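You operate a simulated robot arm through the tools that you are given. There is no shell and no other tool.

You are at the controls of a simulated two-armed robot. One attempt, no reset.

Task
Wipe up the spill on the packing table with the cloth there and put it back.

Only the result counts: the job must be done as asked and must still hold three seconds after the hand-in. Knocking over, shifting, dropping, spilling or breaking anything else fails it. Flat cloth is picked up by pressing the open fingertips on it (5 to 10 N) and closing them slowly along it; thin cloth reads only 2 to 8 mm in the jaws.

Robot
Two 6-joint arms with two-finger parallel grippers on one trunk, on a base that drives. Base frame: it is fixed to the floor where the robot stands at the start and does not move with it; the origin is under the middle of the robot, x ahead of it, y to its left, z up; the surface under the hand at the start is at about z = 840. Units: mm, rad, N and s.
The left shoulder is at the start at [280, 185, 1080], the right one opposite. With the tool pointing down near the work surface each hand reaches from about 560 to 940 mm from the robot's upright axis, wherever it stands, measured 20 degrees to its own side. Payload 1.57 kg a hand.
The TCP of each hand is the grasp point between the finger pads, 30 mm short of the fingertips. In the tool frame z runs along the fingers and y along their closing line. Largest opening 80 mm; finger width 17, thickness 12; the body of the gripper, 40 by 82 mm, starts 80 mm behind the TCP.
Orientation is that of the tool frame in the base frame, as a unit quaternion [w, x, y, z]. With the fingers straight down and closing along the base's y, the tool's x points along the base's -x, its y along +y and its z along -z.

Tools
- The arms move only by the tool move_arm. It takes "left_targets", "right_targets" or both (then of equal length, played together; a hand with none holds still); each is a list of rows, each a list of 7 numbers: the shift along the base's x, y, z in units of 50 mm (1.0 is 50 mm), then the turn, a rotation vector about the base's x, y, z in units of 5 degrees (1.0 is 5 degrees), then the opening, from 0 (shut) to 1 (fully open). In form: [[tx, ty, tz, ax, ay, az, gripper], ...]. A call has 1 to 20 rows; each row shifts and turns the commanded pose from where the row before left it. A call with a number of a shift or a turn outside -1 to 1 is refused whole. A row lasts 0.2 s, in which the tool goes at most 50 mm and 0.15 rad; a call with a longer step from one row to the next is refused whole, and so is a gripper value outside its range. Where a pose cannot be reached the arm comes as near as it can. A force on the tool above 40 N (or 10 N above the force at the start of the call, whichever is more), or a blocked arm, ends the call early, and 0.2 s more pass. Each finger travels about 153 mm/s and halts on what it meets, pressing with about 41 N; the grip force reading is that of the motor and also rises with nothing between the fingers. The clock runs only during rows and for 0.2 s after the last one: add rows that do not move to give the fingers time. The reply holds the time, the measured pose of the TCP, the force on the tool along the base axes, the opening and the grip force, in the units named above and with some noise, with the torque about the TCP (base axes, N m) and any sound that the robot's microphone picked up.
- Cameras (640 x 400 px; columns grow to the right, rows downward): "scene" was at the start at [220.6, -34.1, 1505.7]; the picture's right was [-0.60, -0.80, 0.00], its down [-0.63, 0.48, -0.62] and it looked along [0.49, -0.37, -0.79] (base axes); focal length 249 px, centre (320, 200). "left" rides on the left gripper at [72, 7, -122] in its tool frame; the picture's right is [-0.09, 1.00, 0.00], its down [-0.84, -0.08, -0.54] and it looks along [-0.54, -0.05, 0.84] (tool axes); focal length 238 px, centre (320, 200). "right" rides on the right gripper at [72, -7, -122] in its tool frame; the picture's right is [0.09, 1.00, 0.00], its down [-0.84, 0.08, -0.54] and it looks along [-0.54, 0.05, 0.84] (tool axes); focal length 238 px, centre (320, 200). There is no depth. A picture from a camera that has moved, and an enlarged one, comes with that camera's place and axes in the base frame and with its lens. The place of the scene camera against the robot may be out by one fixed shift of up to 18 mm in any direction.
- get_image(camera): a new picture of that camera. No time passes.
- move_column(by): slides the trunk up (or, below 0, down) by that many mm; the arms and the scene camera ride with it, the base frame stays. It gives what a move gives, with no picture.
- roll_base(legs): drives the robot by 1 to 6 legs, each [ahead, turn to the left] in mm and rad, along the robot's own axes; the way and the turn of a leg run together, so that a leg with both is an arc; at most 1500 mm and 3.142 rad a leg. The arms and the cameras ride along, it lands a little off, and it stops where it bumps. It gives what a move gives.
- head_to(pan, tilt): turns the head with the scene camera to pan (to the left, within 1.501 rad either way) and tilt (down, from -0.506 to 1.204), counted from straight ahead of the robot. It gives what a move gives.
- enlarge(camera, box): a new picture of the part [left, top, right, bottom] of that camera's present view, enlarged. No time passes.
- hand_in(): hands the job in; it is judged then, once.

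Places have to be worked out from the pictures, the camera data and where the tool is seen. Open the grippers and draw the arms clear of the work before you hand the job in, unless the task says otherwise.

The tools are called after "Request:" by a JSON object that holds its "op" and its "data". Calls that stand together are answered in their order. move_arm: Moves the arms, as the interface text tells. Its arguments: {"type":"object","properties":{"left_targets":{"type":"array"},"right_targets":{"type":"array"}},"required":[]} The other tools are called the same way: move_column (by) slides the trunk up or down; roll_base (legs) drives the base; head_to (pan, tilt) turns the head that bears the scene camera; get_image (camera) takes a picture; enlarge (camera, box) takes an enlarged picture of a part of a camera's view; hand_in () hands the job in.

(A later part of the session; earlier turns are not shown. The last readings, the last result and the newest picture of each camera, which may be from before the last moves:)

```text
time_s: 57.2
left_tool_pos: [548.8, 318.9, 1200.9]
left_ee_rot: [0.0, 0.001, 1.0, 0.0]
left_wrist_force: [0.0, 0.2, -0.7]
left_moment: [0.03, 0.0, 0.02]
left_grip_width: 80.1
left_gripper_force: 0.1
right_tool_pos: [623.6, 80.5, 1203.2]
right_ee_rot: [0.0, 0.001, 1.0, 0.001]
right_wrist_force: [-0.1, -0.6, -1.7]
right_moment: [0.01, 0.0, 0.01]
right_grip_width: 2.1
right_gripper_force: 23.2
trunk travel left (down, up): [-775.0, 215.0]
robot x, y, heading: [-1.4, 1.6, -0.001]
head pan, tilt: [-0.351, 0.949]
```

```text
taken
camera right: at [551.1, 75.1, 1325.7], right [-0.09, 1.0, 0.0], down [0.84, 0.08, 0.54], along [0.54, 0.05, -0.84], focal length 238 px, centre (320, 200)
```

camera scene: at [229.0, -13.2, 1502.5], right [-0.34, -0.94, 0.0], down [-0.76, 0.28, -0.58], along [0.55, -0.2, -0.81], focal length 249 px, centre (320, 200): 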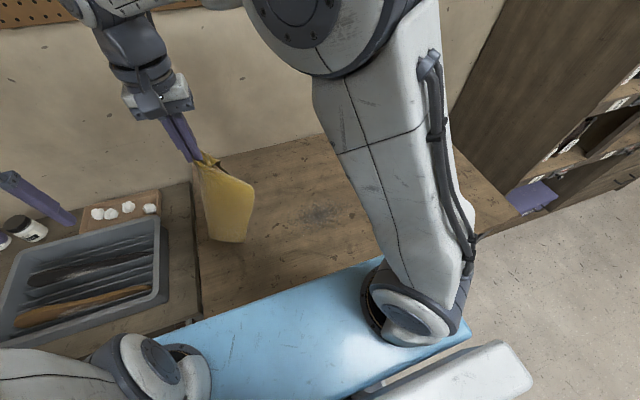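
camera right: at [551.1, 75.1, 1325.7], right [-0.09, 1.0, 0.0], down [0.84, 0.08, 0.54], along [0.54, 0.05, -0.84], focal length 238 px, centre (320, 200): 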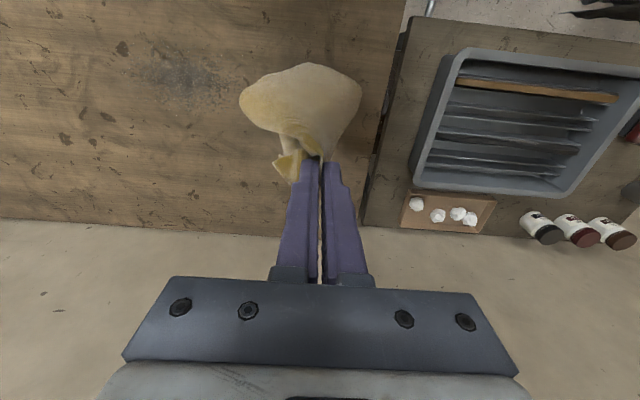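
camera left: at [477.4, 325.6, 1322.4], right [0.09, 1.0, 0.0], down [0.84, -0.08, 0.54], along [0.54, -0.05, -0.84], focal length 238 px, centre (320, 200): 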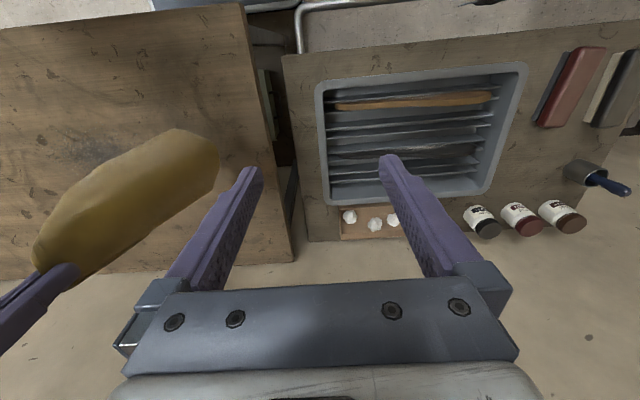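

The cloth hangs cleanly and the left hand is clear. Now I lower it while moving in -y so that its left edge touches first and it is laid out flat, ending at about (623, -100, 881).

Request:
{"op": "move_arm", "data": {"right_targets": [[0, 0, -0.4, 0, 0, 0, 0], [0, 0, -0.6, 0, 0, 0, 0], [0, -0.1, -0.5, 0, 0, 0, 0], [0, -0.3, -0.42, 0, 0, 0, 0], [0, -0.3, -0.42, 0, 0, 0, 0], [0, -0.3, -0.42, 0, 0, 0, 0], [0, -0.3, -0.42, 0, 0, 0, 0], [0, -0.3, -0.42, 0, 0, 0, 0], [0, -0.3, -0.42, 0, 0, 0, 0], [0, -0.3, -0.42, 0, 0, 0, 0], [0, -0.3, -0.42, 0, 0, 0, 0], [0, -0.3, -0.42, 0, 0, 0, 0], [0, -0.3, -0.42, 0, 0, 0, 0], [0, -0.3, -0.42, 0, 0, 0, 0], [0, -0.3, -0.3, 0, 0, 0, 0], [0, 0, 0, 0, 0, 0, 0]]}}

Request:
{"op": "get_image", "data": {"camera": "scene"}}

Request:
{"op": "get_image", "data": {"camera": "left"}}

Request:
{"op": "get_image", "data": {"camera": "right"}}

```text
time_s: 60.6
left_tool_pos: [550.0, 318.7, 1199.5]
left_ee_rot: [-0.001, 0.001, 1.0, 0.0]
left_wrist_force: [0.0, -0.2, 0.2]
left_moment: [-0.01, -0.02, -0.01]
left_grip_width: 80.3
left_gripper_force: 0.0
right_tool_pos: [624.6, -108.0, 881.9]
right_ee_rot: [0.0, 0.002, 1.0, 0.001]
right_wrist_force: [0.2, -0.8, 0.2]
right_moment: [0.03, -0.01, -0.01]
right_grip_width: 2.2
right_gripper_force: 23.6
trunk travel left (down, up): [-775.0, 215.0]
robot x, y, heading: [0.2, -0.2, -0.002]
head pan, tilt: [-0.351, 0.949]
```

```text
taken
camera scene: at [229.1, -13.4, 1502.4], right [-0.34, -0.94, 0.0], down [-0.76, 0.28, -0.58], along [0.55, -0.2, -0.81], focal length 249 px, centre (320, 200)
```

scene: 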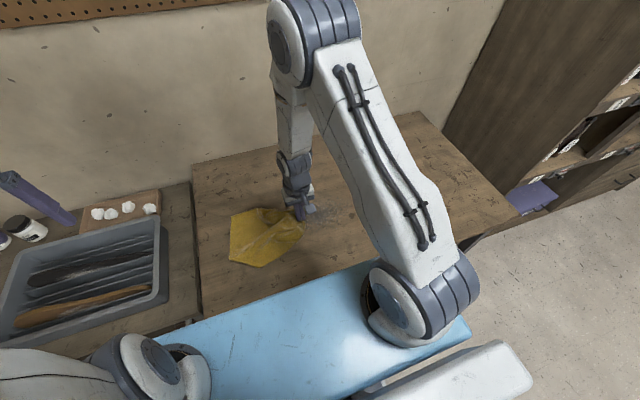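

```text
taken
camera left: at [477.5, 325.4, 1322.4], right [0.09, 1.0, 0.0], down [0.84, -0.08, 0.54], along [0.54, -0.05, -0.84], focal length 238 px, centre (320, 200)
```

left: 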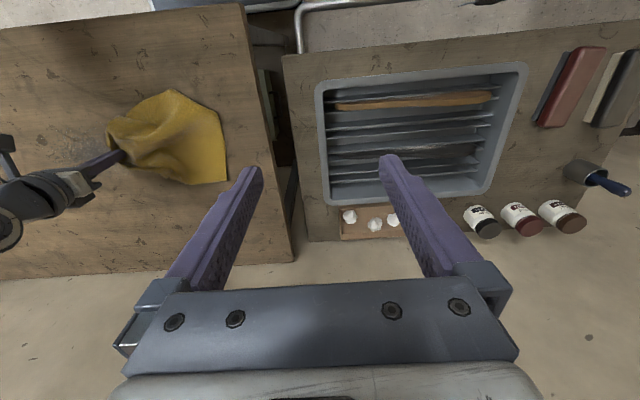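

```text
taken
camera right: at [552.4, -112.5, 1003.8], right [-0.09, 1.0, 0.0], down [0.84, 0.08, 0.54], along [0.54, 0.05, -0.84], focal length 238 px, centre (320, 200)
```

right: 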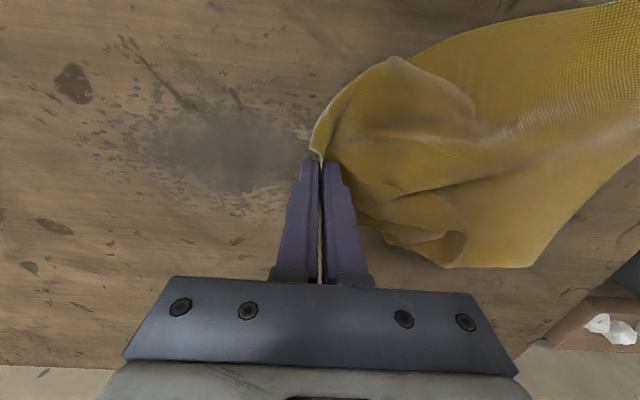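

The cloth is down in a fan shape and the grey patch is centred near (617, -171). I'll press the cloth down here and stroke across that patch to see whether it wipes off.

Request:
{"op": "move_arm", "data": {"right_targets": [[0, 0, -0.14, 0, 0, 0, 0], [0, 0, -0.06, 0, 0, 0, 0], [0, 0, 0, 0, 0, 0, 0]]}}

```text
time_s: 61.4
left_tool_pos: [550.3, 319.1, 1200.1]
left_ee_rot: [0.0, 0.0, 1.0, 0.0]
left_wrist_force: [0.1, 0.0, -0.7]
left_moment: [0.01, 0.01, -0.02]
left_grip_width: 80.0
left_gripper_force: 0.0
right_tool_pos: [624.7, -106.6, 873.2]
right_ee_rot: [0.0, 0.0, 1.0, 0.001]
right_wrist_force: [-1.0, 0.2, 0.7]
right_moment: [0.02, 0.05, 0.01]
right_grip_width: 2.2
right_gripper_force: 23.8
trunk travel left (down, up): [-775.0, 215.0]
robot x, y, heading: [0.4, -0.5, -0.002]
head pan, tilt: [-0.351, 0.949]
```

Almost in contact (0.7 N). I press 1.5 mm more and stroke in -y over the patch along x = 617.

Request:
{"op": "move_arm", "data": {"right_targets": [[-0.1, 0, -0.03, 0, 0, 0, 0], [0, -0.2, 0, 0, 0, 0, 0], [0, -0.3, 0, 0, 0, 0, 0], [0, -0.3, 0, 0, 0, 0, 0], [0, -0.3, 0, 0, 0, 0, 0], [0, -0.3, 0, 0, 0, 0, 0], [0, -0.3, 0, 0, 0, 0, 0], [0, -0.3, 0, 0, 0, 0, 0]]}}

Request:
{"op": "get_image", "data": {"camera": "right"}}

Request:
{"op": "get_image", "data": {"camera": "left"}}

```text
time_s: 63.2
left_tool_pos: [550.3, 319.2, 1200.2]
left_ee_rot: [0.0, 0.002, 1.0, 0.0]
left_wrist_force: [0.0, -0.3, -0.2]
left_moment: [0.02, 0.0, 0.02]
left_grip_width: 80.3
left_gripper_force: 0.0
right_tool_pos: [617.9, -207.9, 871.7]
right_ee_rot: [-0.001, 0.0, 1.0, 0.0]
right_wrist_force: [-1.3, 1.8, 4.9]
right_moment: [0.07, 0.03, 0.02]
right_grip_width: 2.0
right_gripper_force: 23.9
trunk travel left (down, up): [-775.0, 215.0]
robot x, y, heading: [-0.3, 1.0, 0.006]
head pan, tilt: [-0.351, 0.949]
```

```text
taken
camera right: at [545.4, -212.4, 994.7], right [-0.09, 1.0, 0.0], down [0.84, 0.08, 0.54], along [0.54, 0.05, -0.84], focal length 238 px, centre (320, 200)
```

right: 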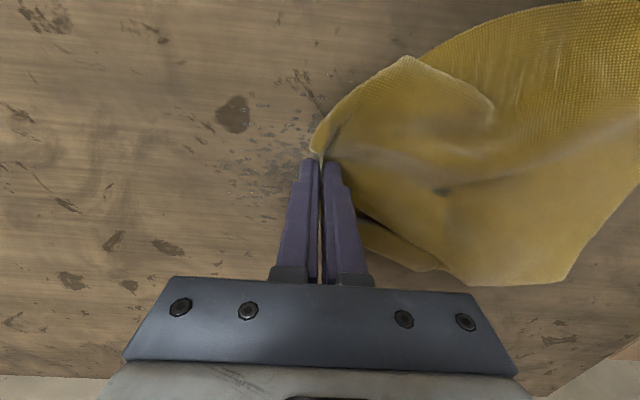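

```text
taken
camera left: at [477.3, 325.6, 1322.3], right [0.09, 1.0, 0.0], down [0.84, -0.08, 0.54], along [0.54, -0.05, -0.84], focal length 238 px, centre (320, 200)
```

left: 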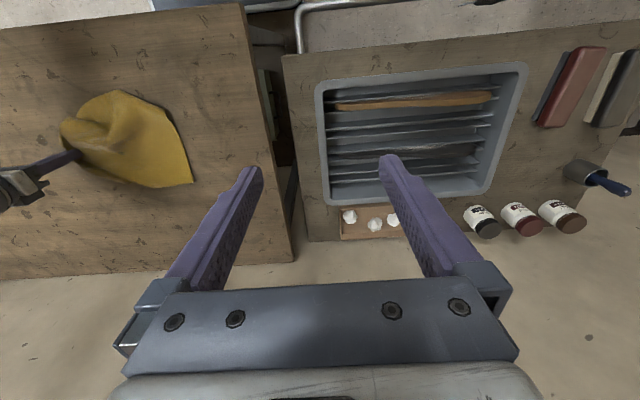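

4.9 N through the stroke. I'll make a few more pressed strokes over the patch, then lift to see whether it changed.

Request:
{"op": "move_arm", "data": {"right_targets": [[0.1, 0.2, -0.01, 0, 0, 0, 0], [0.1, 0.35, 0, 0, 0, 0, 0], [0, 0.35, 0, 0, 0, 0, 0], [0, 0.35, 0, 0, 0, 0, 0], [0, 0.35, 0, 0, 0, 0, 0], [-0.3, 0, 0, 0, 0, 0, 0], [-0.3, -0.2, 0, 0, 0, 0, 0], [0, -0.35, 0, 0, 0, 0, 0], [0, -0.35, 0, 0, 0, 0, 0], [0, -0.35, 0, 0, 0, 0, 0], [0, -0.35, 0, 0, 0, 0, 0], [0, 0, 0, 0, 0, 0, 0]]}}

Request:
{"op": "move_arm", "data": {"right_targets": [[0, 0, 0.4, 0, 0, 0, 0], [0, 0, 0.8, 0, 0, 0, 0], [0.1, 0, 0.9, 0, 0, 0, 0], [0.1, 0, 0.9, 0, 0, 0, 0], [0.1, 0, 0.9, 0, 0, 0, 0], [0.1, 0, 0.9, 0, 0, 0, 0], [0.1, 0, 0.9, 0, 0, 0, 0], [0.1, 0, 0.8, 0, 0, 0, 0], [0, 0, 0.4, 0, 0, 0, 0], [0, 0, 0, 0, 0, 0, 0]]}}

Request:
{"op": "get_image", "data": {"camera": "left"}}

Request:
{"op": "get_image", "data": {"camera": "right"}}

Request:
{"op": "get_image", "data": {"camera": "scene"}}

```text
time_s: 65.8
left_tool_pos: [548.7, 319.0, 1200.5]
left_ee_rot: [0.0, 0.0, 1.0, -0.001]
left_wrist_force: [-0.1, -0.2, -0.1]
left_moment: [0.03, 0.0, -0.03]
left_grip_width: 80.0
left_gripper_force: 0.0
right_tool_pos: [597.8, -204.2, 872.5]
right_ee_rot: [-0.001, 0.0, 1.0, 0.0]
right_wrist_force: [-2.6, 13.1, 31.1]
right_moment: [0.63, 0.1, 0.01]
right_grip_width: 2.7
right_gripper_force: 23.9
trunk travel left (down, up): [-775.0, 215.0]
robot x, y, heading: [2.3, -0.3, -0.001]
head pan, tilt: [-0.351, 0.949]
```

```text
time_s: 68.0
left_tool_pos: [548.4, 319.5, 1199.7]
left_ee_rot: [0.0, 0.001, 1.0, 0.0]
left_wrist_force: [-0.1, 0.2, 0.2]
left_moment: [0.02, 0.01, 0.01]
left_grip_width: 80.3
left_gripper_force: 0.0
right_tool_pos: [626.0, -205.8, 1211.7]
right_ee_rot: [0.0, 0.001, 1.0, 0.0]
right_wrist_force: [0.2, 0.1, -0.7]
right_moment: [0.0, -0.03, -0.01]
right_grip_width: 2.2
right_gripper_force: 23.2
trunk travel left (down, up): [-775.0, 215.0]
robot x, y, heading: [4.0, -0.8, 0.001]
head pan, tilt: [-0.351, 0.949]
```

```text
taken
camera left: at [477.3, 325.5, 1322.4], right [0.09, 1.0, 0.0], down [0.84, -0.08, 0.54], along [0.54, -0.05, -0.84], focal length 238 px, centre (320, 200)
```

left: 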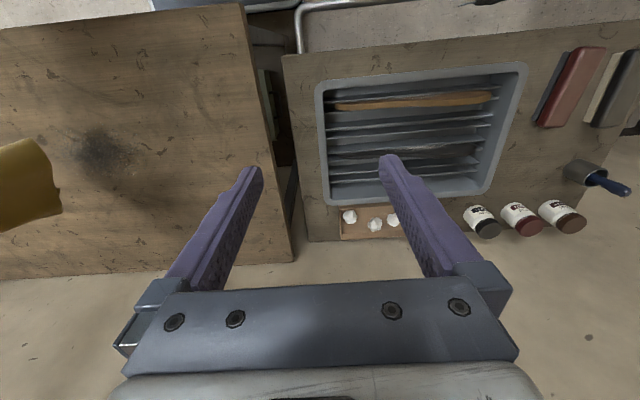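

```text
taken
camera right: at [552.4, -212.2, 1335.5], right [-0.09, 1.0, 0.0], down [0.84, 0.08, 0.54], along [0.54, 0.05, -0.84], focal length 238 px, centre (320, 200)
```

right: 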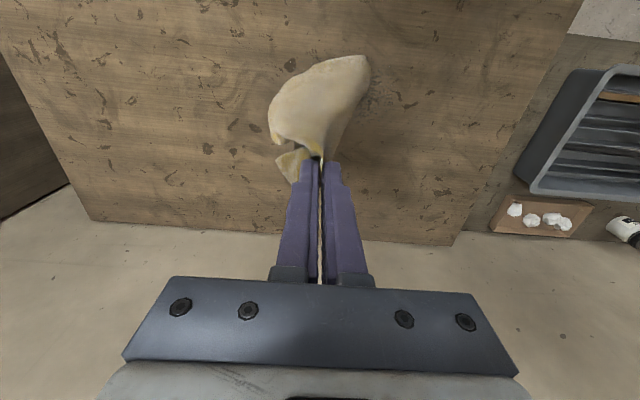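

```text
taken
camera scene: at [228.9, -13.2, 1502.5], right [-0.34, -0.94, 0.0], down [-0.76, 0.28, -0.58], along [0.55, -0.2, -0.81], focal length 249 px, centre (320, 200)
```

scene: 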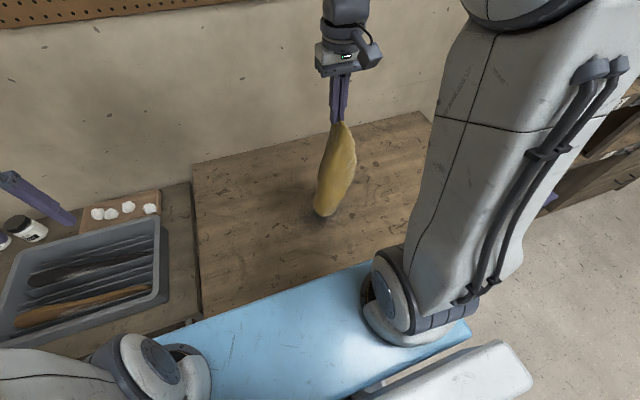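

The grey mark is still there after firm strokes (up to 31 N). I'll zoom to compare it with before.

Request:
{"op": "enlarge", "data": {"camera": "left", "box": [40, 100, 200, 200]}}

Request:
{"op": "enlarge", "data": {"camera": "right", "box": [90, 60, 330, 210]}}

```text
4.00 times, centred on (120, 150) of left
camera zoom: at [477.3, 325.5, 1322.4], right [0.09, 1.0, 0.0], down [0.84, -0.08, 0.54], along [0.54, -0.05, -0.84], focal length 953 px, centre (1120, 400)
```

zoom: 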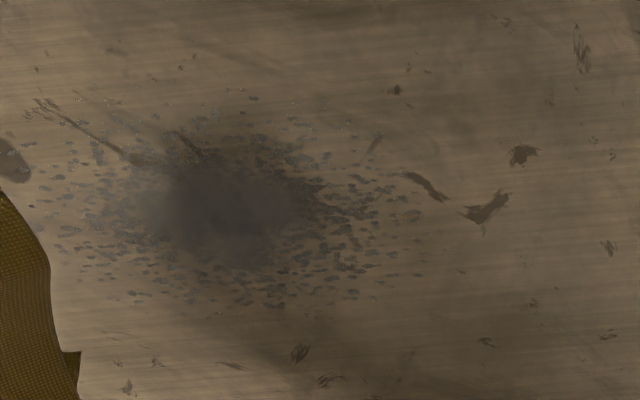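

```text
2.67 times, centred on (210, 135) of right
camera zoom: at [552.4, -212.2, 1335.5], right [-0.09, 1.0, 0.0], down [0.84, 0.08, 0.54], along [0.54, 0.05, -0.84], focal length 636 px, centre (613, 373)
```

zoom: 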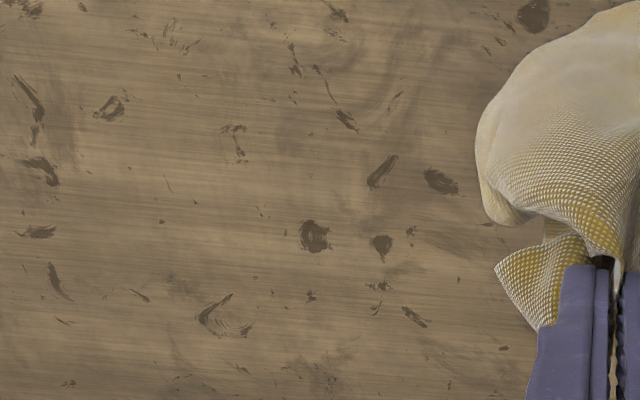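

The grey mark is unchanged, so it is a permanent stain, not the spill. Before laying the cloth back I'll double-check the puddle site from nearer with the right camera, the cloth hanging clear to the side.

Request:
{"op": "move_arm", "data": {"right_targets": [[0, -0.3, 0, 0, 0, 0, 0], [-0.1, -0.6, -0.1, 0, 0, 0, 0], [-0.2, -0.6, -0.2, 0, 0, 0, 0], [-0.2, -0.6, -0.2, 0, 0, 0, 0], [-0.1, -0.4, -0.1, 0, 0, 0, 0], [0, 0, 0, 0, 0, 0, 0], [0, 0, 0, 0, 0, 0, 0]]}}

Request:
{"op": "enlarge", "data": {"camera": "right", "box": [120, 80, 320, 205]}}

Request:
{"op": "get_image", "data": {"camera": "right"}}

```text
time_s: 69.6
left_tool_pos: [549.2, 318.7, 1199.9]
left_ee_rot: [-0.001, 0.001, 1.0, 0.0]
left_wrist_force: [-0.2, -0.5, -0.6]
left_moment: [-0.02, -0.01, 0.01]
left_grip_width: 80.2
left_gripper_force: 0.1
right_tool_pos: [598.2, -332.2, 1183.9]
right_ee_rot: [0.001, 0.001, 1.0, 0.0]
right_wrist_force: [0.5, -0.1, -0.4]
right_moment: [-0.01, 0.0, -0.02]
right_grip_width: 2.1
right_gripper_force: 23.4
trunk travel left (down, up): [-775.0, 215.0]
robot x, y, heading: [1.2, -2.9, -0.001]
head pan, tilt: [-0.351, 0.949]
```

```text
3.20 times, centred on (220, 142) of right
camera zoom: at [524.7, -336.9, 1306.7], right [-0.09, 1.0, 0.0], down [0.84, 0.08, 0.54], along [0.54, 0.05, -0.84], focal length 763 px, centre (640, 384)
```

zoom: 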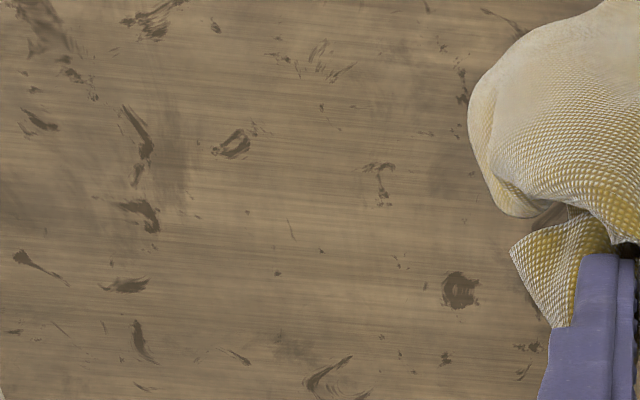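

```text
taken
camera right: at [524.7, -336.9, 1306.7], right [-0.09, 1.0, 0.0], down [0.84, 0.08, 0.54], along [0.54, 0.05, -0.84], focal length 238 px, centre (320, 200)
```

right: 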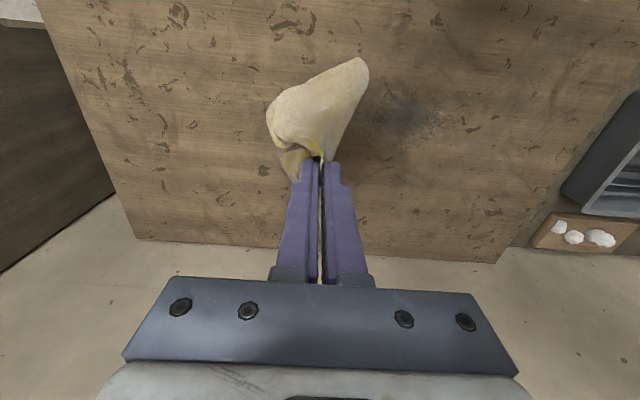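

The puddle site is clean wood with no rim. Now to put the cloth back: I'll carry it to (540, -44) high above the near part of its old place, ready to lay it out moving away from the robot.

Request:
{"op": "move_arm", "data": {"right_targets": [[0, 0.3, 0.05, 0, 0, 0, 0], [-0.1, 0.6, 0.1, 0, 0, 0, 0], [-0.15, 0.75, 0, 0, 0, 0, 0], [-0.2, 0.8, 0, 0, 0, 0, 0], [-0.2, 0.8, 0, 0, 0, 0, 0], [-0.2, 0.8, 0, 0, 0, 0, 0], [-0.15, 0.75, 0, 0, 0, 0, 0], [-0.1, 0.6, 0, 0, 0, 0, 0], [-0.05, 0.35, 0, 0, 0, 0, 0], [0, 0, 0, 0, 0, 0, 0], [0, 0, 0, 0, 0, 0, 0]]}}

Request:
{"op": "get_image", "data": {"camera": "scene"}}

Request:
{"op": "get_image", "data": {"camera": "left"}}

```text
time_s: 72.0
left_tool_pos: [549.6, 319.1, 1200.5]
left_ee_rot: [0.0, 0.0, 1.0, -0.001]
left_wrist_force: [-0.7, 0.6, 0.1]
left_moment: [0.01, 0.0, 0.0]
left_grip_width: 79.8
left_gripper_force: 0.2
right_tool_pos: [543.0, -43.7, 1189.5]
right_ee_rot: [0.0, 0.0, 1.0, 0.0]
right_wrist_force: [1.6, 0.2, -0.9]
right_moment: [0.0, 0.01, 0.02]
right_grip_width: 2.3
right_gripper_force: 23.7
trunk travel left (down, up): [-775.0, 215.0]
robot x, y, heading: [1.8, -1.3, 0.002]
head pan, tilt: [-0.351, 0.949]
```

```text
taken
camera scene: at [229.0, -13.2, 1502.5], right [-0.34, -0.94, 0.0], down [-0.76, 0.28, -0.58], along [0.55, -0.2, -0.81], focal length 249 px, centre (320, 200)
```

scene: 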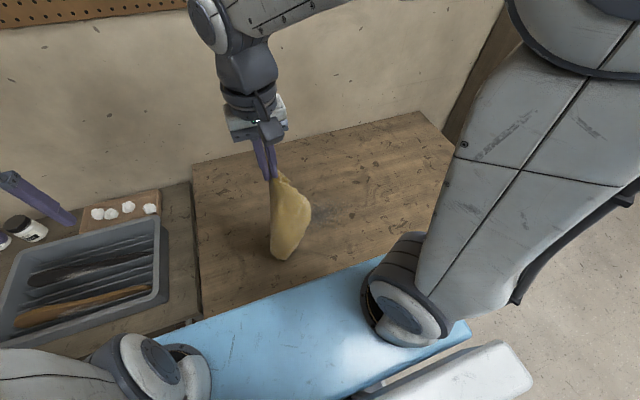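

```text
taken
camera left: at [477.4, 325.5, 1322.4], right [0.09, 1.0, 0.0], down [0.84, -0.08, 0.54], along [0.54, -0.05, -0.84], focal length 238 px, centre (320, 200)
```

left: 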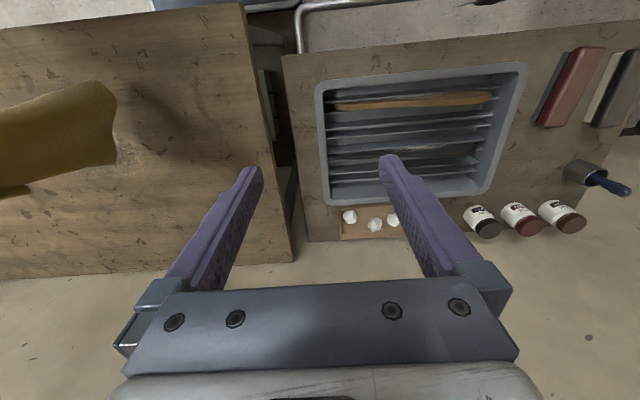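

I'm above the near part of the old spot. I'll lower and then move in +x while descending, so that the lower edge lands near the robot and the rest is laid outward.

Request:
{"op": "move_arm", "data": {"right_targets": [[0, 0, -0.4, 0, 0, 0, 0], [0, 0, -0.6, 0, 0, 0, 0], [0.1, 0, -0.45, 0, 0, 0, 0], [0.34, 0, -0.34, 0, 0, 0, 0], [0.34, 0, -0.34, 0, 0, 0, 0], [0.34, 0, -0.34, 0, 0, 0, 0], [0.34, 0, -0.34, 0, 0, 0, 0], [0.34, 0, -0.34, 0, 0, 0, 0], [0.34, 0, -0.34, 0, 0, 0, 0], [0.34, 0, -0.34, 0, 0, 0, 0], [0.34, 0, -0.34, 0, 0, 0, 0], [0.34, 0, -0.34, 0, 0, 0, 0], [0.34, 0, -0.34, 0, 0, 0, 0], [0.34, 0, -0.34, 0, 0, 0, 0], [0.34, 0, -0.34, 0, 0, 0, 0], [0.3, 0, -0.3, 0, 0, 0, 0], [0.2, 0, -0.2, 0, 0, 0, 0], [0, 0, 0, 0, 0, 0, 0]]}}

Request:
{"op": "get_image", "data": {"camera": "scene"}}

Request:
{"op": "get_image", "data": {"camera": "left"}}

Request:
{"op": "get_image", "data": {"camera": "right"}}

```text
time_s: 75.8
left_tool_pos: [549.0, 318.4, 1200.7]
left_ee_rot: [0.0, 0.001, 1.0, 0.001]
left_wrist_force: [-1.1, -0.5, -0.1]
left_moment: [-0.03, 0.03, 0.02]
left_grip_width: 79.9
left_gripper_force: 0.1
right_tool_pos: [775.4, -44.0, 891.5]
right_ee_rot: [0.001, 0.001, 1.0, 0.0]
right_wrist_force: [0.0, -0.5, -0.1]
right_moment: [0.04, -0.02, 0.02]
right_grip_width: 2.3
right_gripper_force: 23.5
trunk travel left (down, up): [-775.0, 215.0]
robot x, y, heading: [-0.9, 0.4, -0.002]
head pan, tilt: [-0.351, 0.949]
```

```text
taken
camera scene: at [229.1, -13.2, 1502.4], right [-0.34, -0.94, 0.0], down [-0.76, 0.28, -0.58], along [0.55, -0.2, -0.81], focal length 249 px, centre (320, 200)
```

scene: 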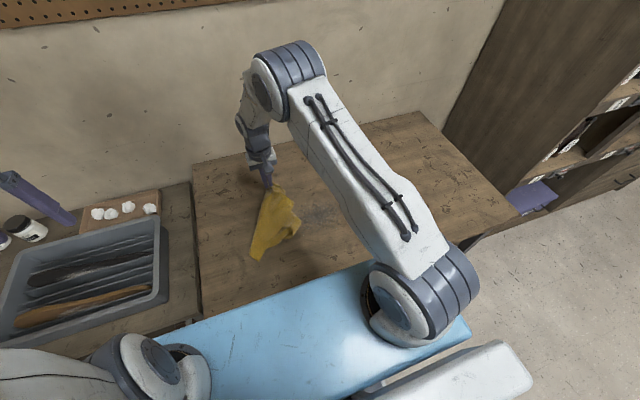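

```text
taken
camera left: at [477.5, 325.6, 1322.4], right [0.09, 1.0, 0.0], down [0.84, -0.08, 0.54], along [0.54, -0.05, -0.84], focal length 238 px, centre (320, 200)
```

left: 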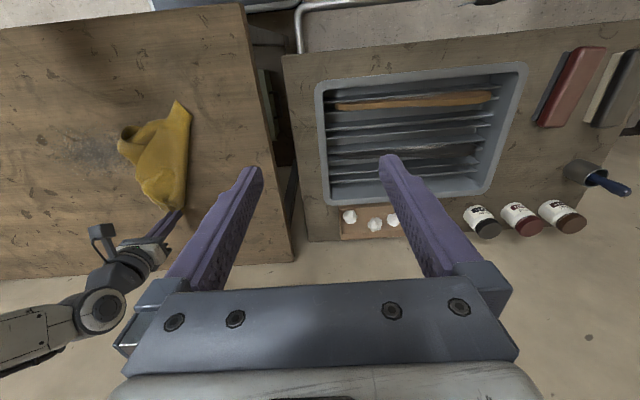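

```text
taken
camera right: at [703.2, -48.4, 1014.4], right [-0.09, 1.0, 0.0], down [0.84, 0.08, 0.54], along [0.54, 0.05, -0.84], focal length 238 px, centre (320, 200)
```

right: 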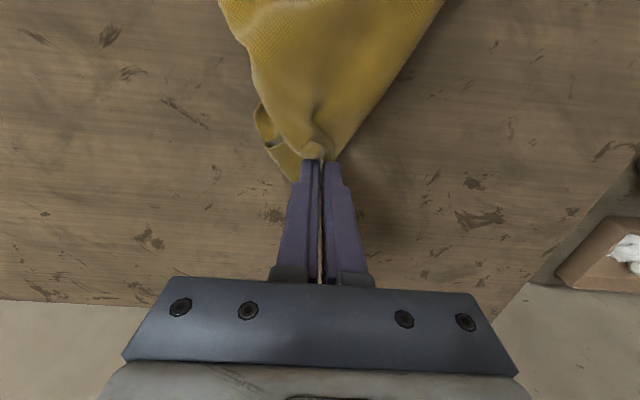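

Laid this way the cloth came out narrow, since the pinch line runs along x. I'll lift it again and lay it in the original direction (moving -y), which gave a wider fan, ending with the gripped point at its original place (660, -150).

Request:
{"op": "move_arm", "data": {"right_targets": [[0, 0, 0.4, 0, 0, 0, 0], [-0.1, 0, 0.7, 0, 0, 0, 0], [-0.2, 0.1, 0.8, 0, 0, 0, 0], [-0.3, 0.2, 0.8, 0, 0, 0, 0], [-0.3, 0.3, 0.8, 0, 0, 0, 0], [-0.3, 0.4, 0.8, 0, 0, 0, 0], [-0.3, 0.5, 0.8, 0, 0, 0, 0], [-0.3, 0.6, 0.7, 0, 0, 0, 0], [-0.3, 0.6, 0.3, 0, 0, 0, 0], [-0.2, 0.4, 0, 0, 0, 0, 0], [0, 0, 0, 0, 0, 0, 0], [0, 0, 0, 0, 0, 0, 0], [0, 0, 0, 0, 0, 0, 0]]}}

Request:
{"op": "get_image", "data": {"camera": "left"}}

Request:
{"op": "get_image", "data": {"camera": "scene"}}

```text
time_s: 78.6
left_tool_pos: [549.7, 318.6, 1199.7]
left_ee_rot: [0.0, 0.001, 1.0, 0.0]
left_wrist_force: [-0.5, 0.3, 0.7]
left_moment: [-0.02, 0.0, 0.01]
left_grip_width: 80.0
left_gripper_force: 0.1
right_tool_pos: [659.9, 112.2, 1195.5]
right_ee_rot: [0.0, 0.002, 1.0, 0.0]
right_wrist_force: [0.2, -0.4, -0.2]
right_moment: [0.01, -0.01, -0.01]
right_grip_width: 2.1
right_gripper_force: 24.3
trunk travel left (down, up): [-775.0, 215.0]
robot x, y, heading: [1.0, 0.3, 0.001]
head pan, tilt: [-0.351, 0.949]
```

```text
taken
camera left: at [477.4, 325.6, 1322.4], right [0.09, 1.0, 0.0], down [0.84, -0.08, 0.54], along [0.54, -0.05, -0.84], focal length 238 px, centre (320, 200)
```

left: 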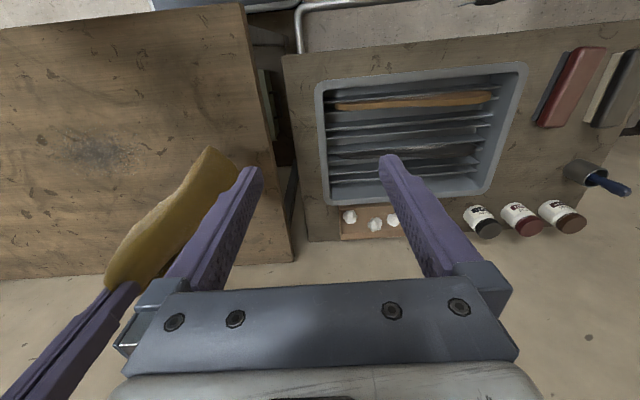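

```text
taken
camera scene: at [229.0, -13.2, 1502.5], right [-0.34, -0.94, 0.0], down [-0.76, 0.28, -0.58], along [0.55, -0.2, -0.81], focal length 249 px, centre (320, 200)
```

scene: 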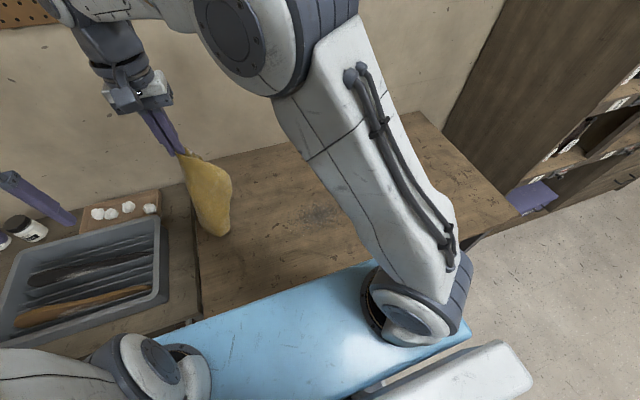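

The cloth hangs over the left part of its old place. Now lower and lay with -y motion, ending at about (660, -150).

Request:
{"op": "move_arm", "data": {"right_targets": [[0, 0, -0.4, 0, 0, 0, 0], [0, 0, -0.6, 0, 0, 0, 0], [0, -0.1, -0.5, 0, 0, 0, 0], [0, -0.36, -0.34, 0, 0, 0, 0], [0, -0.36, -0.34, 0, 0, 0, 0], [0, -0.36, -0.34, 0, 0, 0, 0], [0, -0.36, -0.34, 0, 0, 0, 0], [0, -0.36, -0.34, 0, 0, 0, 0], [0, -0.36, -0.34, 0, 0, 0, 0], [0, -0.36, -0.34, 0, 0, 0, 0], [0, -0.36, -0.34, 0, 0, 0, 0], [0, -0.36, -0.34, 0, 0, 0, 0], [0, -0.36, -0.34, 0, 0, 0, 0], [0, -0.36, -0.34, 0, 0, 0, 0], [0, -0.36, -0.34, 0, 0, 0, 0], [0, -0.36, -0.3, 0, 0, 0, 0], [0, -0.36, -0.1, 0, 0, 0, 0], [0, -0.2, 0, 0, 0, 0, 0], [0, 0, 0, 0, 0, 0, 0]]}}

Request:
{"op": "get_image", "data": {"camera": "left"}}

Request:
{"op": "get_image", "data": {"camera": "right"}}

Request:
{"op": "get_image", "data": {"camera": "scene"}}

```text
time_s: 82.6
left_tool_pos: [548.9, 318.8, 1199.9]
left_ee_rot: [0.0, 0.001, 1.0, 0.0]
left_wrist_force: [0.1, 0.6, 0.8]
left_moment: [0.02, -0.03, 0.01]
left_grip_width: 80.1
left_gripper_force: 0.0
right_tool_pos: [661.3, -155.3, 898.0]
right_ee_rot: [0.0, 0.001, 1.0, 0.0]
right_wrist_force: [-1.2, -0.2, 0.5]
right_moment: [0.0, -0.02, -0.02]
right_grip_width: 2.1
right_gripper_force: 23.1
trunk travel left (down, up): [-775.0, 215.0]
robot x, y, heading: [0.1, 0.0, 0.003]
head pan, tilt: [-0.351, 0.949]
```

```text
taken
camera left: at [477.4, 325.5, 1322.4], right [0.09, 1.0, 0.0], down [0.84, -0.08, 0.54], along [0.54, -0.05, -0.84], focal length 238 px, centre (320, 200)
```

left: 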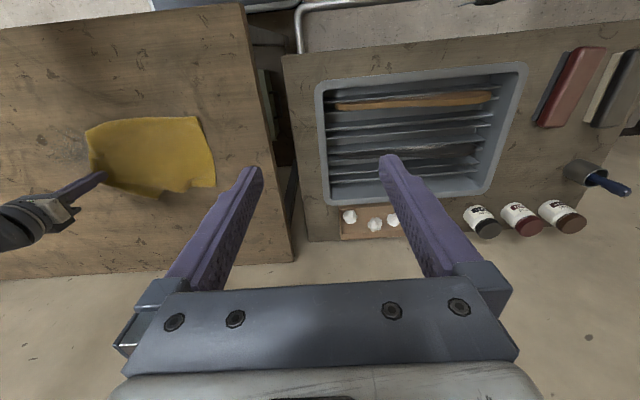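

```text
taken
camera right: at [588.3, -159.8, 1020.6], right [-0.09, 1.0, 0.0], down [0.84, 0.08, 0.54], along [0.54, 0.05, -0.84], focal length 238 px, centre (320, 200)
```

right: 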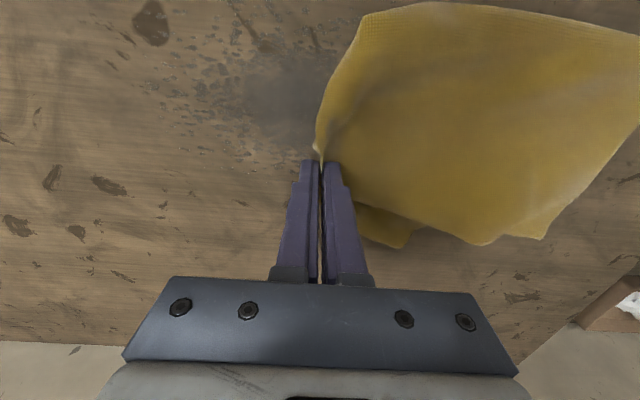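

```text
taken
camera scene: at [229.0, -13.3, 1502.5], right [-0.34, -0.94, 0.0], down [-0.76, 0.28, -0.58], along [0.55, -0.2, -0.81], focal length 249 px, centre (320, 200)
```

scene: 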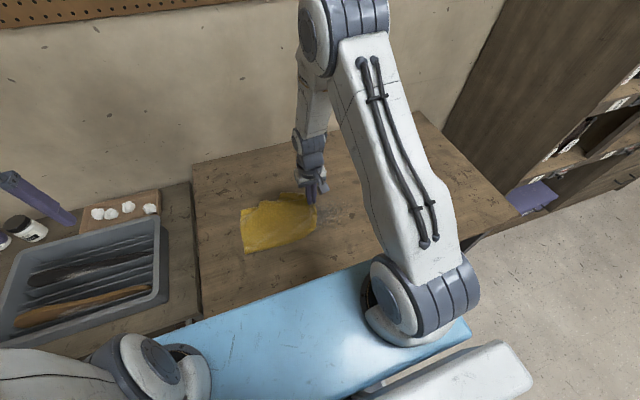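

This lay is much better: the cloth now spans about x 571–743, y -161 to +73, with its centre near (655, -45), almost exactly the original centre. I'll zoom in to see what is still folded under.

Request:
{"op": "enlarge", "data": {"camera": "right", "box": [280, 0, 640, 225]}}

Request:
{"op": "enlarge", "data": {"camera": "left", "box": [60, 90, 260, 215]}}

Request:
{"op": "enlarge", "data": {"camera": "scene", "box": [220, 170, 350, 270]}}

```text
1.78 times, centred on (460, 112) of right
camera zoom: at [588.3, -159.8, 1020.6], right [-0.09, 1.0, 0.0], down [0.84, 0.08, 0.54], along [0.54, 0.05, -0.84], focal length 424 px, centre (71, 356)
```

zoom: 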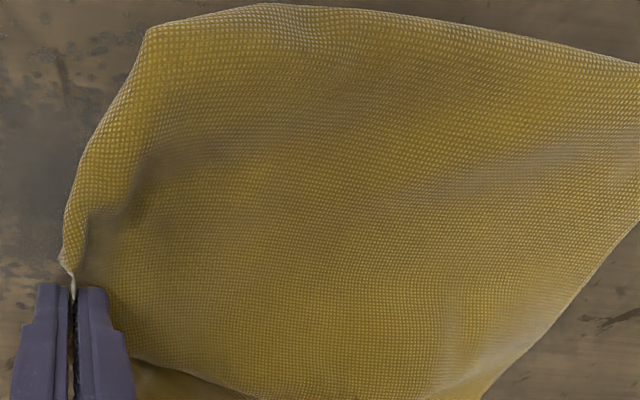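

```text
3.20 times, centred on (160, 152) of left
camera zoom: at [477.4, 325.5, 1322.4], right [0.09, 1.0, 0.0], down [0.84, -0.08, 0.54], along [0.54, -0.05, -0.84], focal length 763 px, centre (832, 352)
```

zoom: 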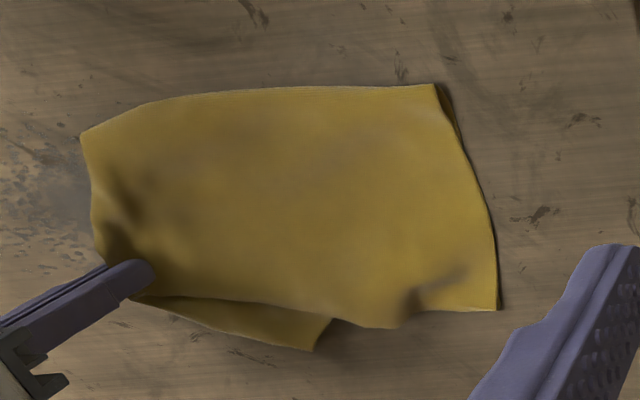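

```text
4.00 times, centred on (285, 220) of scene
camera zoom: at [229.0, -13.3, 1502.5], right [-0.34, -0.94, 0.0], down [-0.76, 0.28, -0.58], along [0.55, -0.2, -0.81], focal length 995 px, centre (460, 120)
```

zoom: 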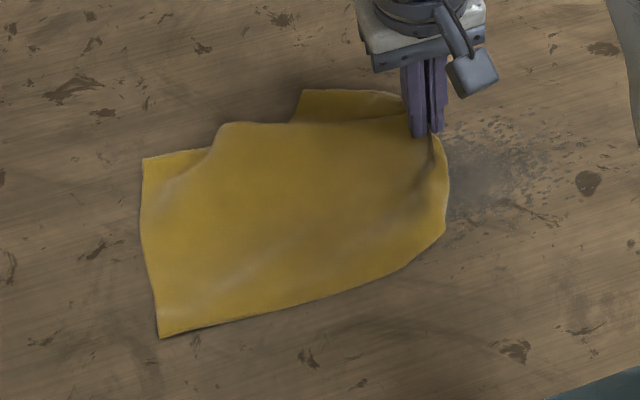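

It reads as the far strip (about 100 mm) folded under, while the near edge is a true free edge with both corners accessible. I'll lower and release here, then re-take the near corners with both hands to spread it flat.

Request:
{"op": "move_arm", "data": {"right_targets": [[0, 0, -0.25, 0, 0, 0, 0], [0, 0, -0.2, 0, 0, 0, 0], [0, 0, 0, 0, 0, 0, 0], [0, 0, 0, 0, 0, 0, 0.1], [0, 0, 0, 0, 0, 0, 0.2], [0, 0, 0, 0, 0, 0, 0.35], [0, 0, 0.1, 0, 0, 0, 0.4], [0, 0, 0.4, 0, 0, 0, 0.4], [0, 0, 0.7, 0, 0, 0, 0.5], [0, 0, 0.8, 0, 0, 0, 0.6], [0, 0, 0.6, 0, 0, 0, 0.6], [0, 0, 0.2, 0, 0, 0, 0.6], [0, 0, 0, 0, 0, 0, 0.6]]}}

Request:
{"op": "get_image", "data": {"camera": "right"}}

Request:
{"op": "get_image", "data": {"camera": "left"}}

Request:
{"op": "enlarge", "data": {"camera": "scene", "box": [220, 170, 350, 270]}}

```text
time_s: 85.4
left_tool_pos: [548.6, 318.7, 1201.2]
left_ee_rot: [0.0, 0.001, 1.0, 0.0]
left_wrist_force: [-0.6, 0.4, 0.9]
left_moment: [0.03, 0.01, 0.02]
left_grip_width: 79.8
left_gripper_force: 0.0
right_tool_pos: [660.4, -154.8, 1016.5]
right_ee_rot: [0.0, 0.0, 1.0, 0.0]
right_wrist_force: [0.1, -0.2, 0.8]
right_moment: [-0.02, 0.01, -0.01]
right_grip_width: 47.7
right_gripper_force: 0.0
trunk travel left (down, up): [-775.0, 215.0]
robot x, y, heading: [-1.2, -1.3, 0.005]
head pan, tilt: [-0.351, 0.949]
```

```text
taken
camera right: at [587.7, -159.0, 1137.5], right [-0.09, 1.0, 0.0], down [0.84, 0.08, 0.54], along [0.54, 0.05, -0.84], focal length 238 px, centre (320, 200)
```

right: 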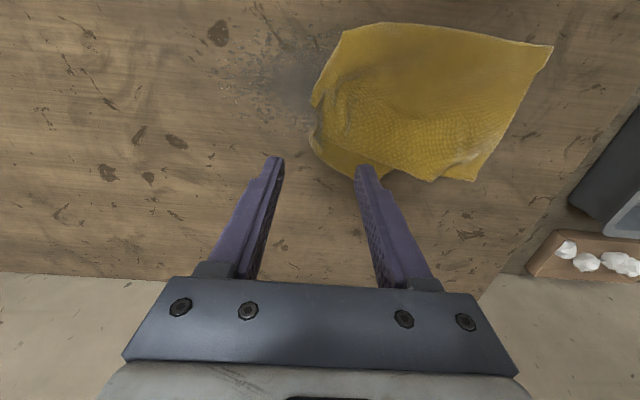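

```text
taken
camera left: at [477.4, 325.6, 1322.4], right [0.09, 1.0, 0.0], down [0.84, -0.08, 0.54], along [0.54, -0.05, -0.84], focal length 238 px, centre (320, 200)
```

left: 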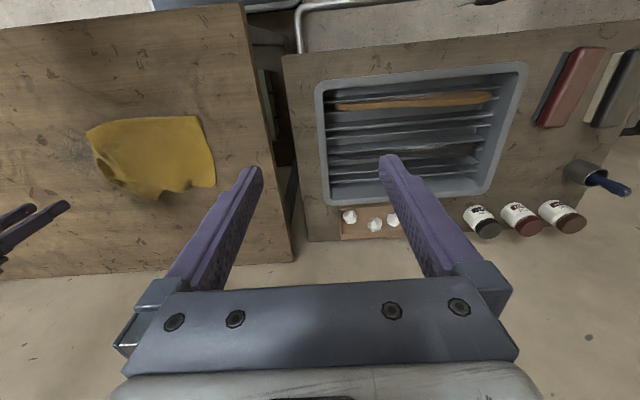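

```text
4.00 times, centred on (285, 220) of scene
camera zoom: at [229.0, -13.2, 1502.5], right [-0.34, -0.94, 0.0], down [-0.76, 0.28, -0.58], along [0.55, -0.2, -0.81], focal length 995 px, centre (460, 120)
```

zoom: 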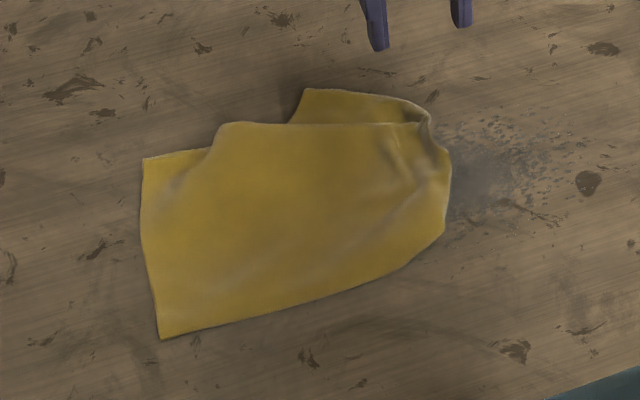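

Released; the cloth lies with its centre close to the original. Let me zoom from the right camera to read the folds.

Request:
{"op": "enlarge", "data": {"camera": "right", "box": [290, 0, 590, 190]}}

Request:
{"op": "enlarge", "data": {"camera": "left", "box": [70, 100, 230, 200]}}

```text
2.11 times, centred on (440, 95) of right
camera zoom: at [587.7, -159.0, 1137.5], right [-0.09, 1.0, 0.0], down [0.84, 0.08, 0.54], along [0.54, 0.05, -0.84], focal length 502 px, centre (67, 421)
```

zoom: 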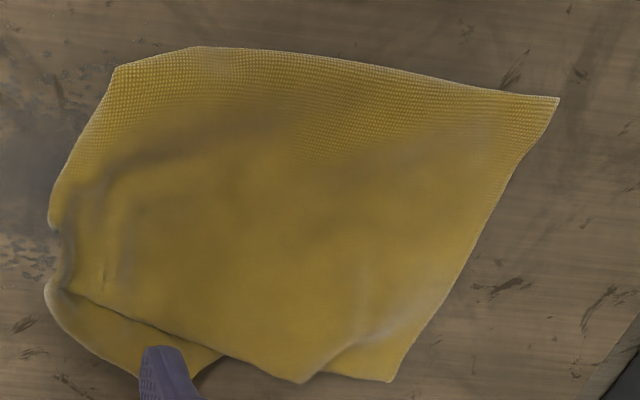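

```text
4.00 times, centred on (150, 150) of left
camera zoom: at [477.4, 325.6, 1322.4], right [0.09, 1.0, 0.0], down [0.84, -0.08, 0.54], along [0.54, -0.05, -0.84], focal length 953 px, centre (1000, 400)
```

zoom: 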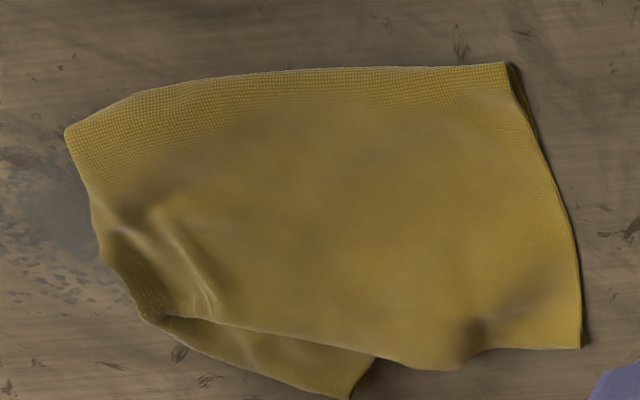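

By triangulating both wrist cameras, the near-left corner is at about (567, 78), the near-right one at (574, -138) and a bit puffed up (25 mm). I'll bring both hands, half closed, above points just inside those corners: left (590, 45), right (595, -110).

Request:
{"op": "move_arm", "data": {"left_targets": [[0, -0.3, 0, 0, 0, 0, 0.8], [0.1, -0.6, -0.3, 0, 0, 0, 0.6], [0.1, -0.8, -0.5, 0, 0, 0, 0.4], [0.1, -0.8, -0.5, 0, 0, 0, 0.4], [0.1, -0.8, -0.5, 0, 0, 0, 0.4], [0.1, -0.8, -0.5, 0, 0, 0, 0.4], [0.1, -0.6, -0.5, 0, 0, 0, 0.4], [0.1, -0.5, -0.5, 0, 0, 0, 0.4], [0.1, -0.28, -0.5, 0, 0, 0, 0.4], [0.03, 0, -0.5, 0, 0, 0, 0.4], [0, 0, 0, 0, 0, 0, 0.4]], "right_targets": [[-0.1, 0.1, -0.1, 0, 0, 0, 0.6], [-0.3, 0.2, -0.2, 0, 0, 0, 0.5], [-0.3, 0.2, -0.2, 0, 0, 0, 0.4], [-0.3, 0.2, -0.2, 0, 0, 0, 0.4], [-0.2, 0.1, -0.2, 0, 0, 0, 0.4], [-0.1, 0.1, -0.2, 0, 0, 0, 0.4], [0, 0, -0.1, 0, 0, 0, 0.4], [0, 0, 0, 0, 0, 0, 0.4], [0, 0, 0, 0, 0, 0, 0.4], [0, 0, 0, 0, 0, 0, 0.4], [0, 0, 0, 0, 0, 0, 0.4]]}}

Request:
{"op": "get_image", "data": {"camera": "left"}}

Request:
{"op": "get_image", "data": {"camera": "right"}}

Request:
{"op": "get_image", "data": {"camera": "scene"}}

```text
time_s: 87.8
left_tool_pos: [589.9, 45.8, 984.0]
left_ee_rot: [0.001, 0.001, 1.0, 0.0]
left_wrist_force: [-0.4, -0.2, 0.7]
left_moment: [0.02, 0.01, 0.01]
left_grip_width: 32.0
left_gripper_force: 0.1
right_tool_pos: [596.3, -109.9, 958.3]
right_ee_rot: [0.0, 0.001, 1.0, 0.0]
right_wrist_force: [0.5, 0.1, 0.0]
right_moment: [0.0, 0.02, -0.01]
right_grip_width: 32.1
right_gripper_force: 0.1
trunk travel left (down, up): [-775.0, 215.0]
robot x, y, heading: [-0.3, 2.1, 0.005]
head pan, tilt: [-0.351, 0.949]
```

```text
taken
camera left: at [517.6, 52.5, 1105.8], right [0.09, 1.0, 0.0], down [0.84, -0.08, 0.54], along [0.54, -0.05, -0.84], focal length 238 px, centre (320, 200)
```

left: 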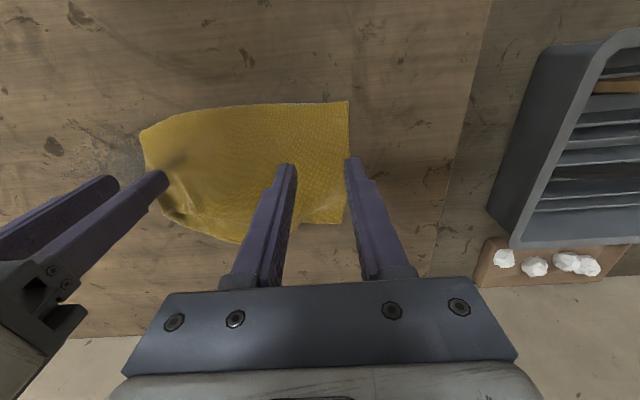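

```text
taken
camera right: at [524.5, -114.6, 1080.0], right [-0.09, 1.0, 0.0], down [0.84, 0.08, 0.54], along [0.54, 0.05, -0.84], focal length 238 px, centre (320, 200)
```

right: 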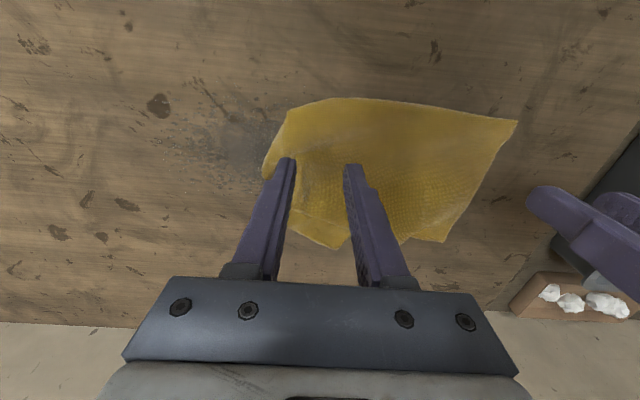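

```text
taken
camera scene: at [229.2, -13.3, 1502.4], right [-0.34, -0.94, 0.0], down [-0.76, 0.28, -0.58], along [0.55, -0.2, -0.81], focal length 249 px, centre (320, 200)
```

scene: 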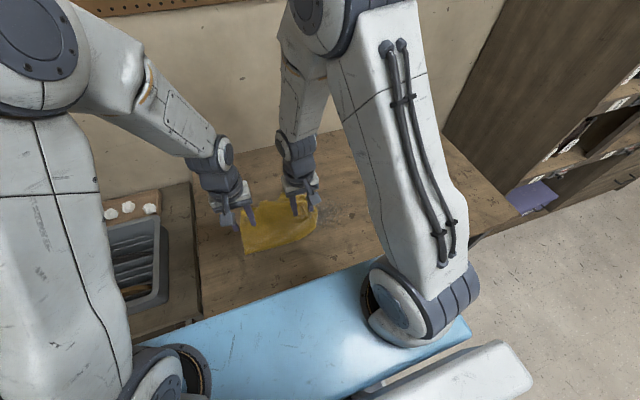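

Both are over cloth close to the corners. I'll shift the left hand 5 mm inwards and lower both to just above the cloth.

Request:
{"op": "move_arm", "data": {"left_targets": [[0, -0.1, -0.6, 0, 0, 0, 0.4], [0, 0, -0.7, 0, 0, 0, 0.4], [0, 0, -0.5, 0, 0, 0, 0.4], [0, 0, -0.16, 0, 0, 0, 0.4], [0, 0, 0, 0, 0, 0, 0.4]], "right_targets": [[0, 0, -0.4, 0, 0, 0, 0.4], [0, 0, -0.5, 0, 0, 0, 0.4], [0, 0, -0.4, 0, 0, 0, 0.4], [0, 0, -0.14, 0, 0, 0, 0.4], [0, 0, 0, 0, 0, 0, 0.4]]}}

Request:
{"op": "get_image", "data": {"camera": "left"}}

Request:
{"op": "get_image", "data": {"camera": "right"}}

```text
time_s: 89.0
left_tool_pos: [592.4, 40.5, 884.5]
left_ee_rot: [0.0, 0.001, 1.0, 0.0]
left_wrist_force: [-0.3, -0.6, -0.3]
left_moment: [0.0, 0.02, -0.01]
left_grip_width: 31.9
left_gripper_force: 0.0
right_tool_pos: [597.2, -112.2, 882.5]
right_ee_rot: [0.0, 0.001, 1.0, 0.0]
right_wrist_force: [-0.3, -0.4, 0.0]
right_moment: [0.0, 0.01, 0.02]
right_grip_width: 32.1
right_gripper_force: 0.1
trunk travel left (down, up): [-775.0, 215.0]
robot x, y, heading: [2.2, -0.2, 0.002]
head pan, tilt: [-0.351, 0.949]
```

```text
taken
camera left: at [520.0, 47.3, 1007.0], right [0.09, 1.0, 0.0], down [0.84, -0.08, 0.54], along [0.54, -0.05, -0.84], focal length 238 px, centre (320, 200)
```

left: 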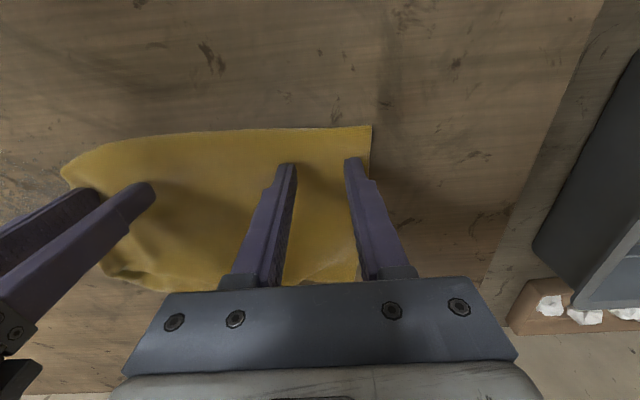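

```text
taken
camera right: at [525.0, -116.2, 1005.7], right [-0.09, 1.0, 0.0], down [0.84, 0.08, 0.54], along [0.54, 0.05, -0.84], focal length 238 px, centre (320, 200)
```

right: 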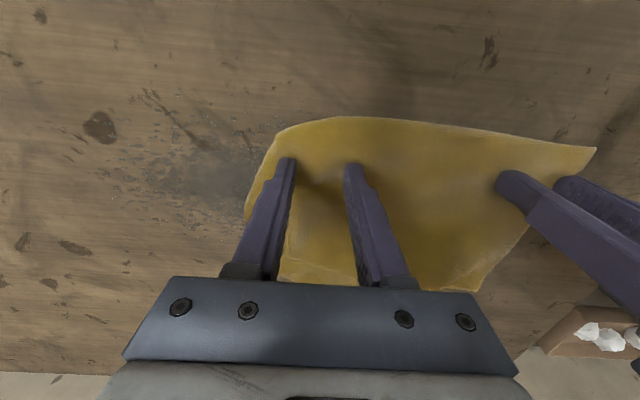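

Both pairs of fingertips are over the cloth. I'll lower both by 9 to 10 mm and read the forces.

Request:
{"op": "move_arm", "data": {"left_targets": [[0, 0, -0.14, 0, 0, 0, 0.4], [0, 0, -0.08, 0, 0, 0, 0.4], [0, 0, 0, 0, 0, 0, 0.4]], "right_targets": [[0, 0, -0.12, 0, 0, 0, 0.4], [0, 0, -0.06, 0, 0, 0, 0.4], [0, 0, 0, 0, 0, 0, 0.4]]}}

```text
time_s: 89.8
left_tool_pos: [592.2, 41.1, 875.5]
left_ee_rot: [-0.001, 0.001, 1.0, 0.0]
left_wrist_force: [0.3, 0.1, -0.6]
left_moment: [0.0, 0.02, 0.0]
left_grip_width: 31.8
left_gripper_force: 0.1
right_tool_pos: [597.9, -110.7, 875.7]
right_ee_rot: [0.001, 0.001, 1.0, 0.0]
right_wrist_force: [-0.1, 0.4, 1.1]
right_moment: [0.01, 0.01, 0.01]
right_grip_width: 32.0
right_gripper_force: 0.1
trunk travel left (down, up): [-775.0, 215.0]
robot x, y, heading: [-2.3, 0.1, -0.0]
head pan, tilt: [-0.351, 0.949]
```

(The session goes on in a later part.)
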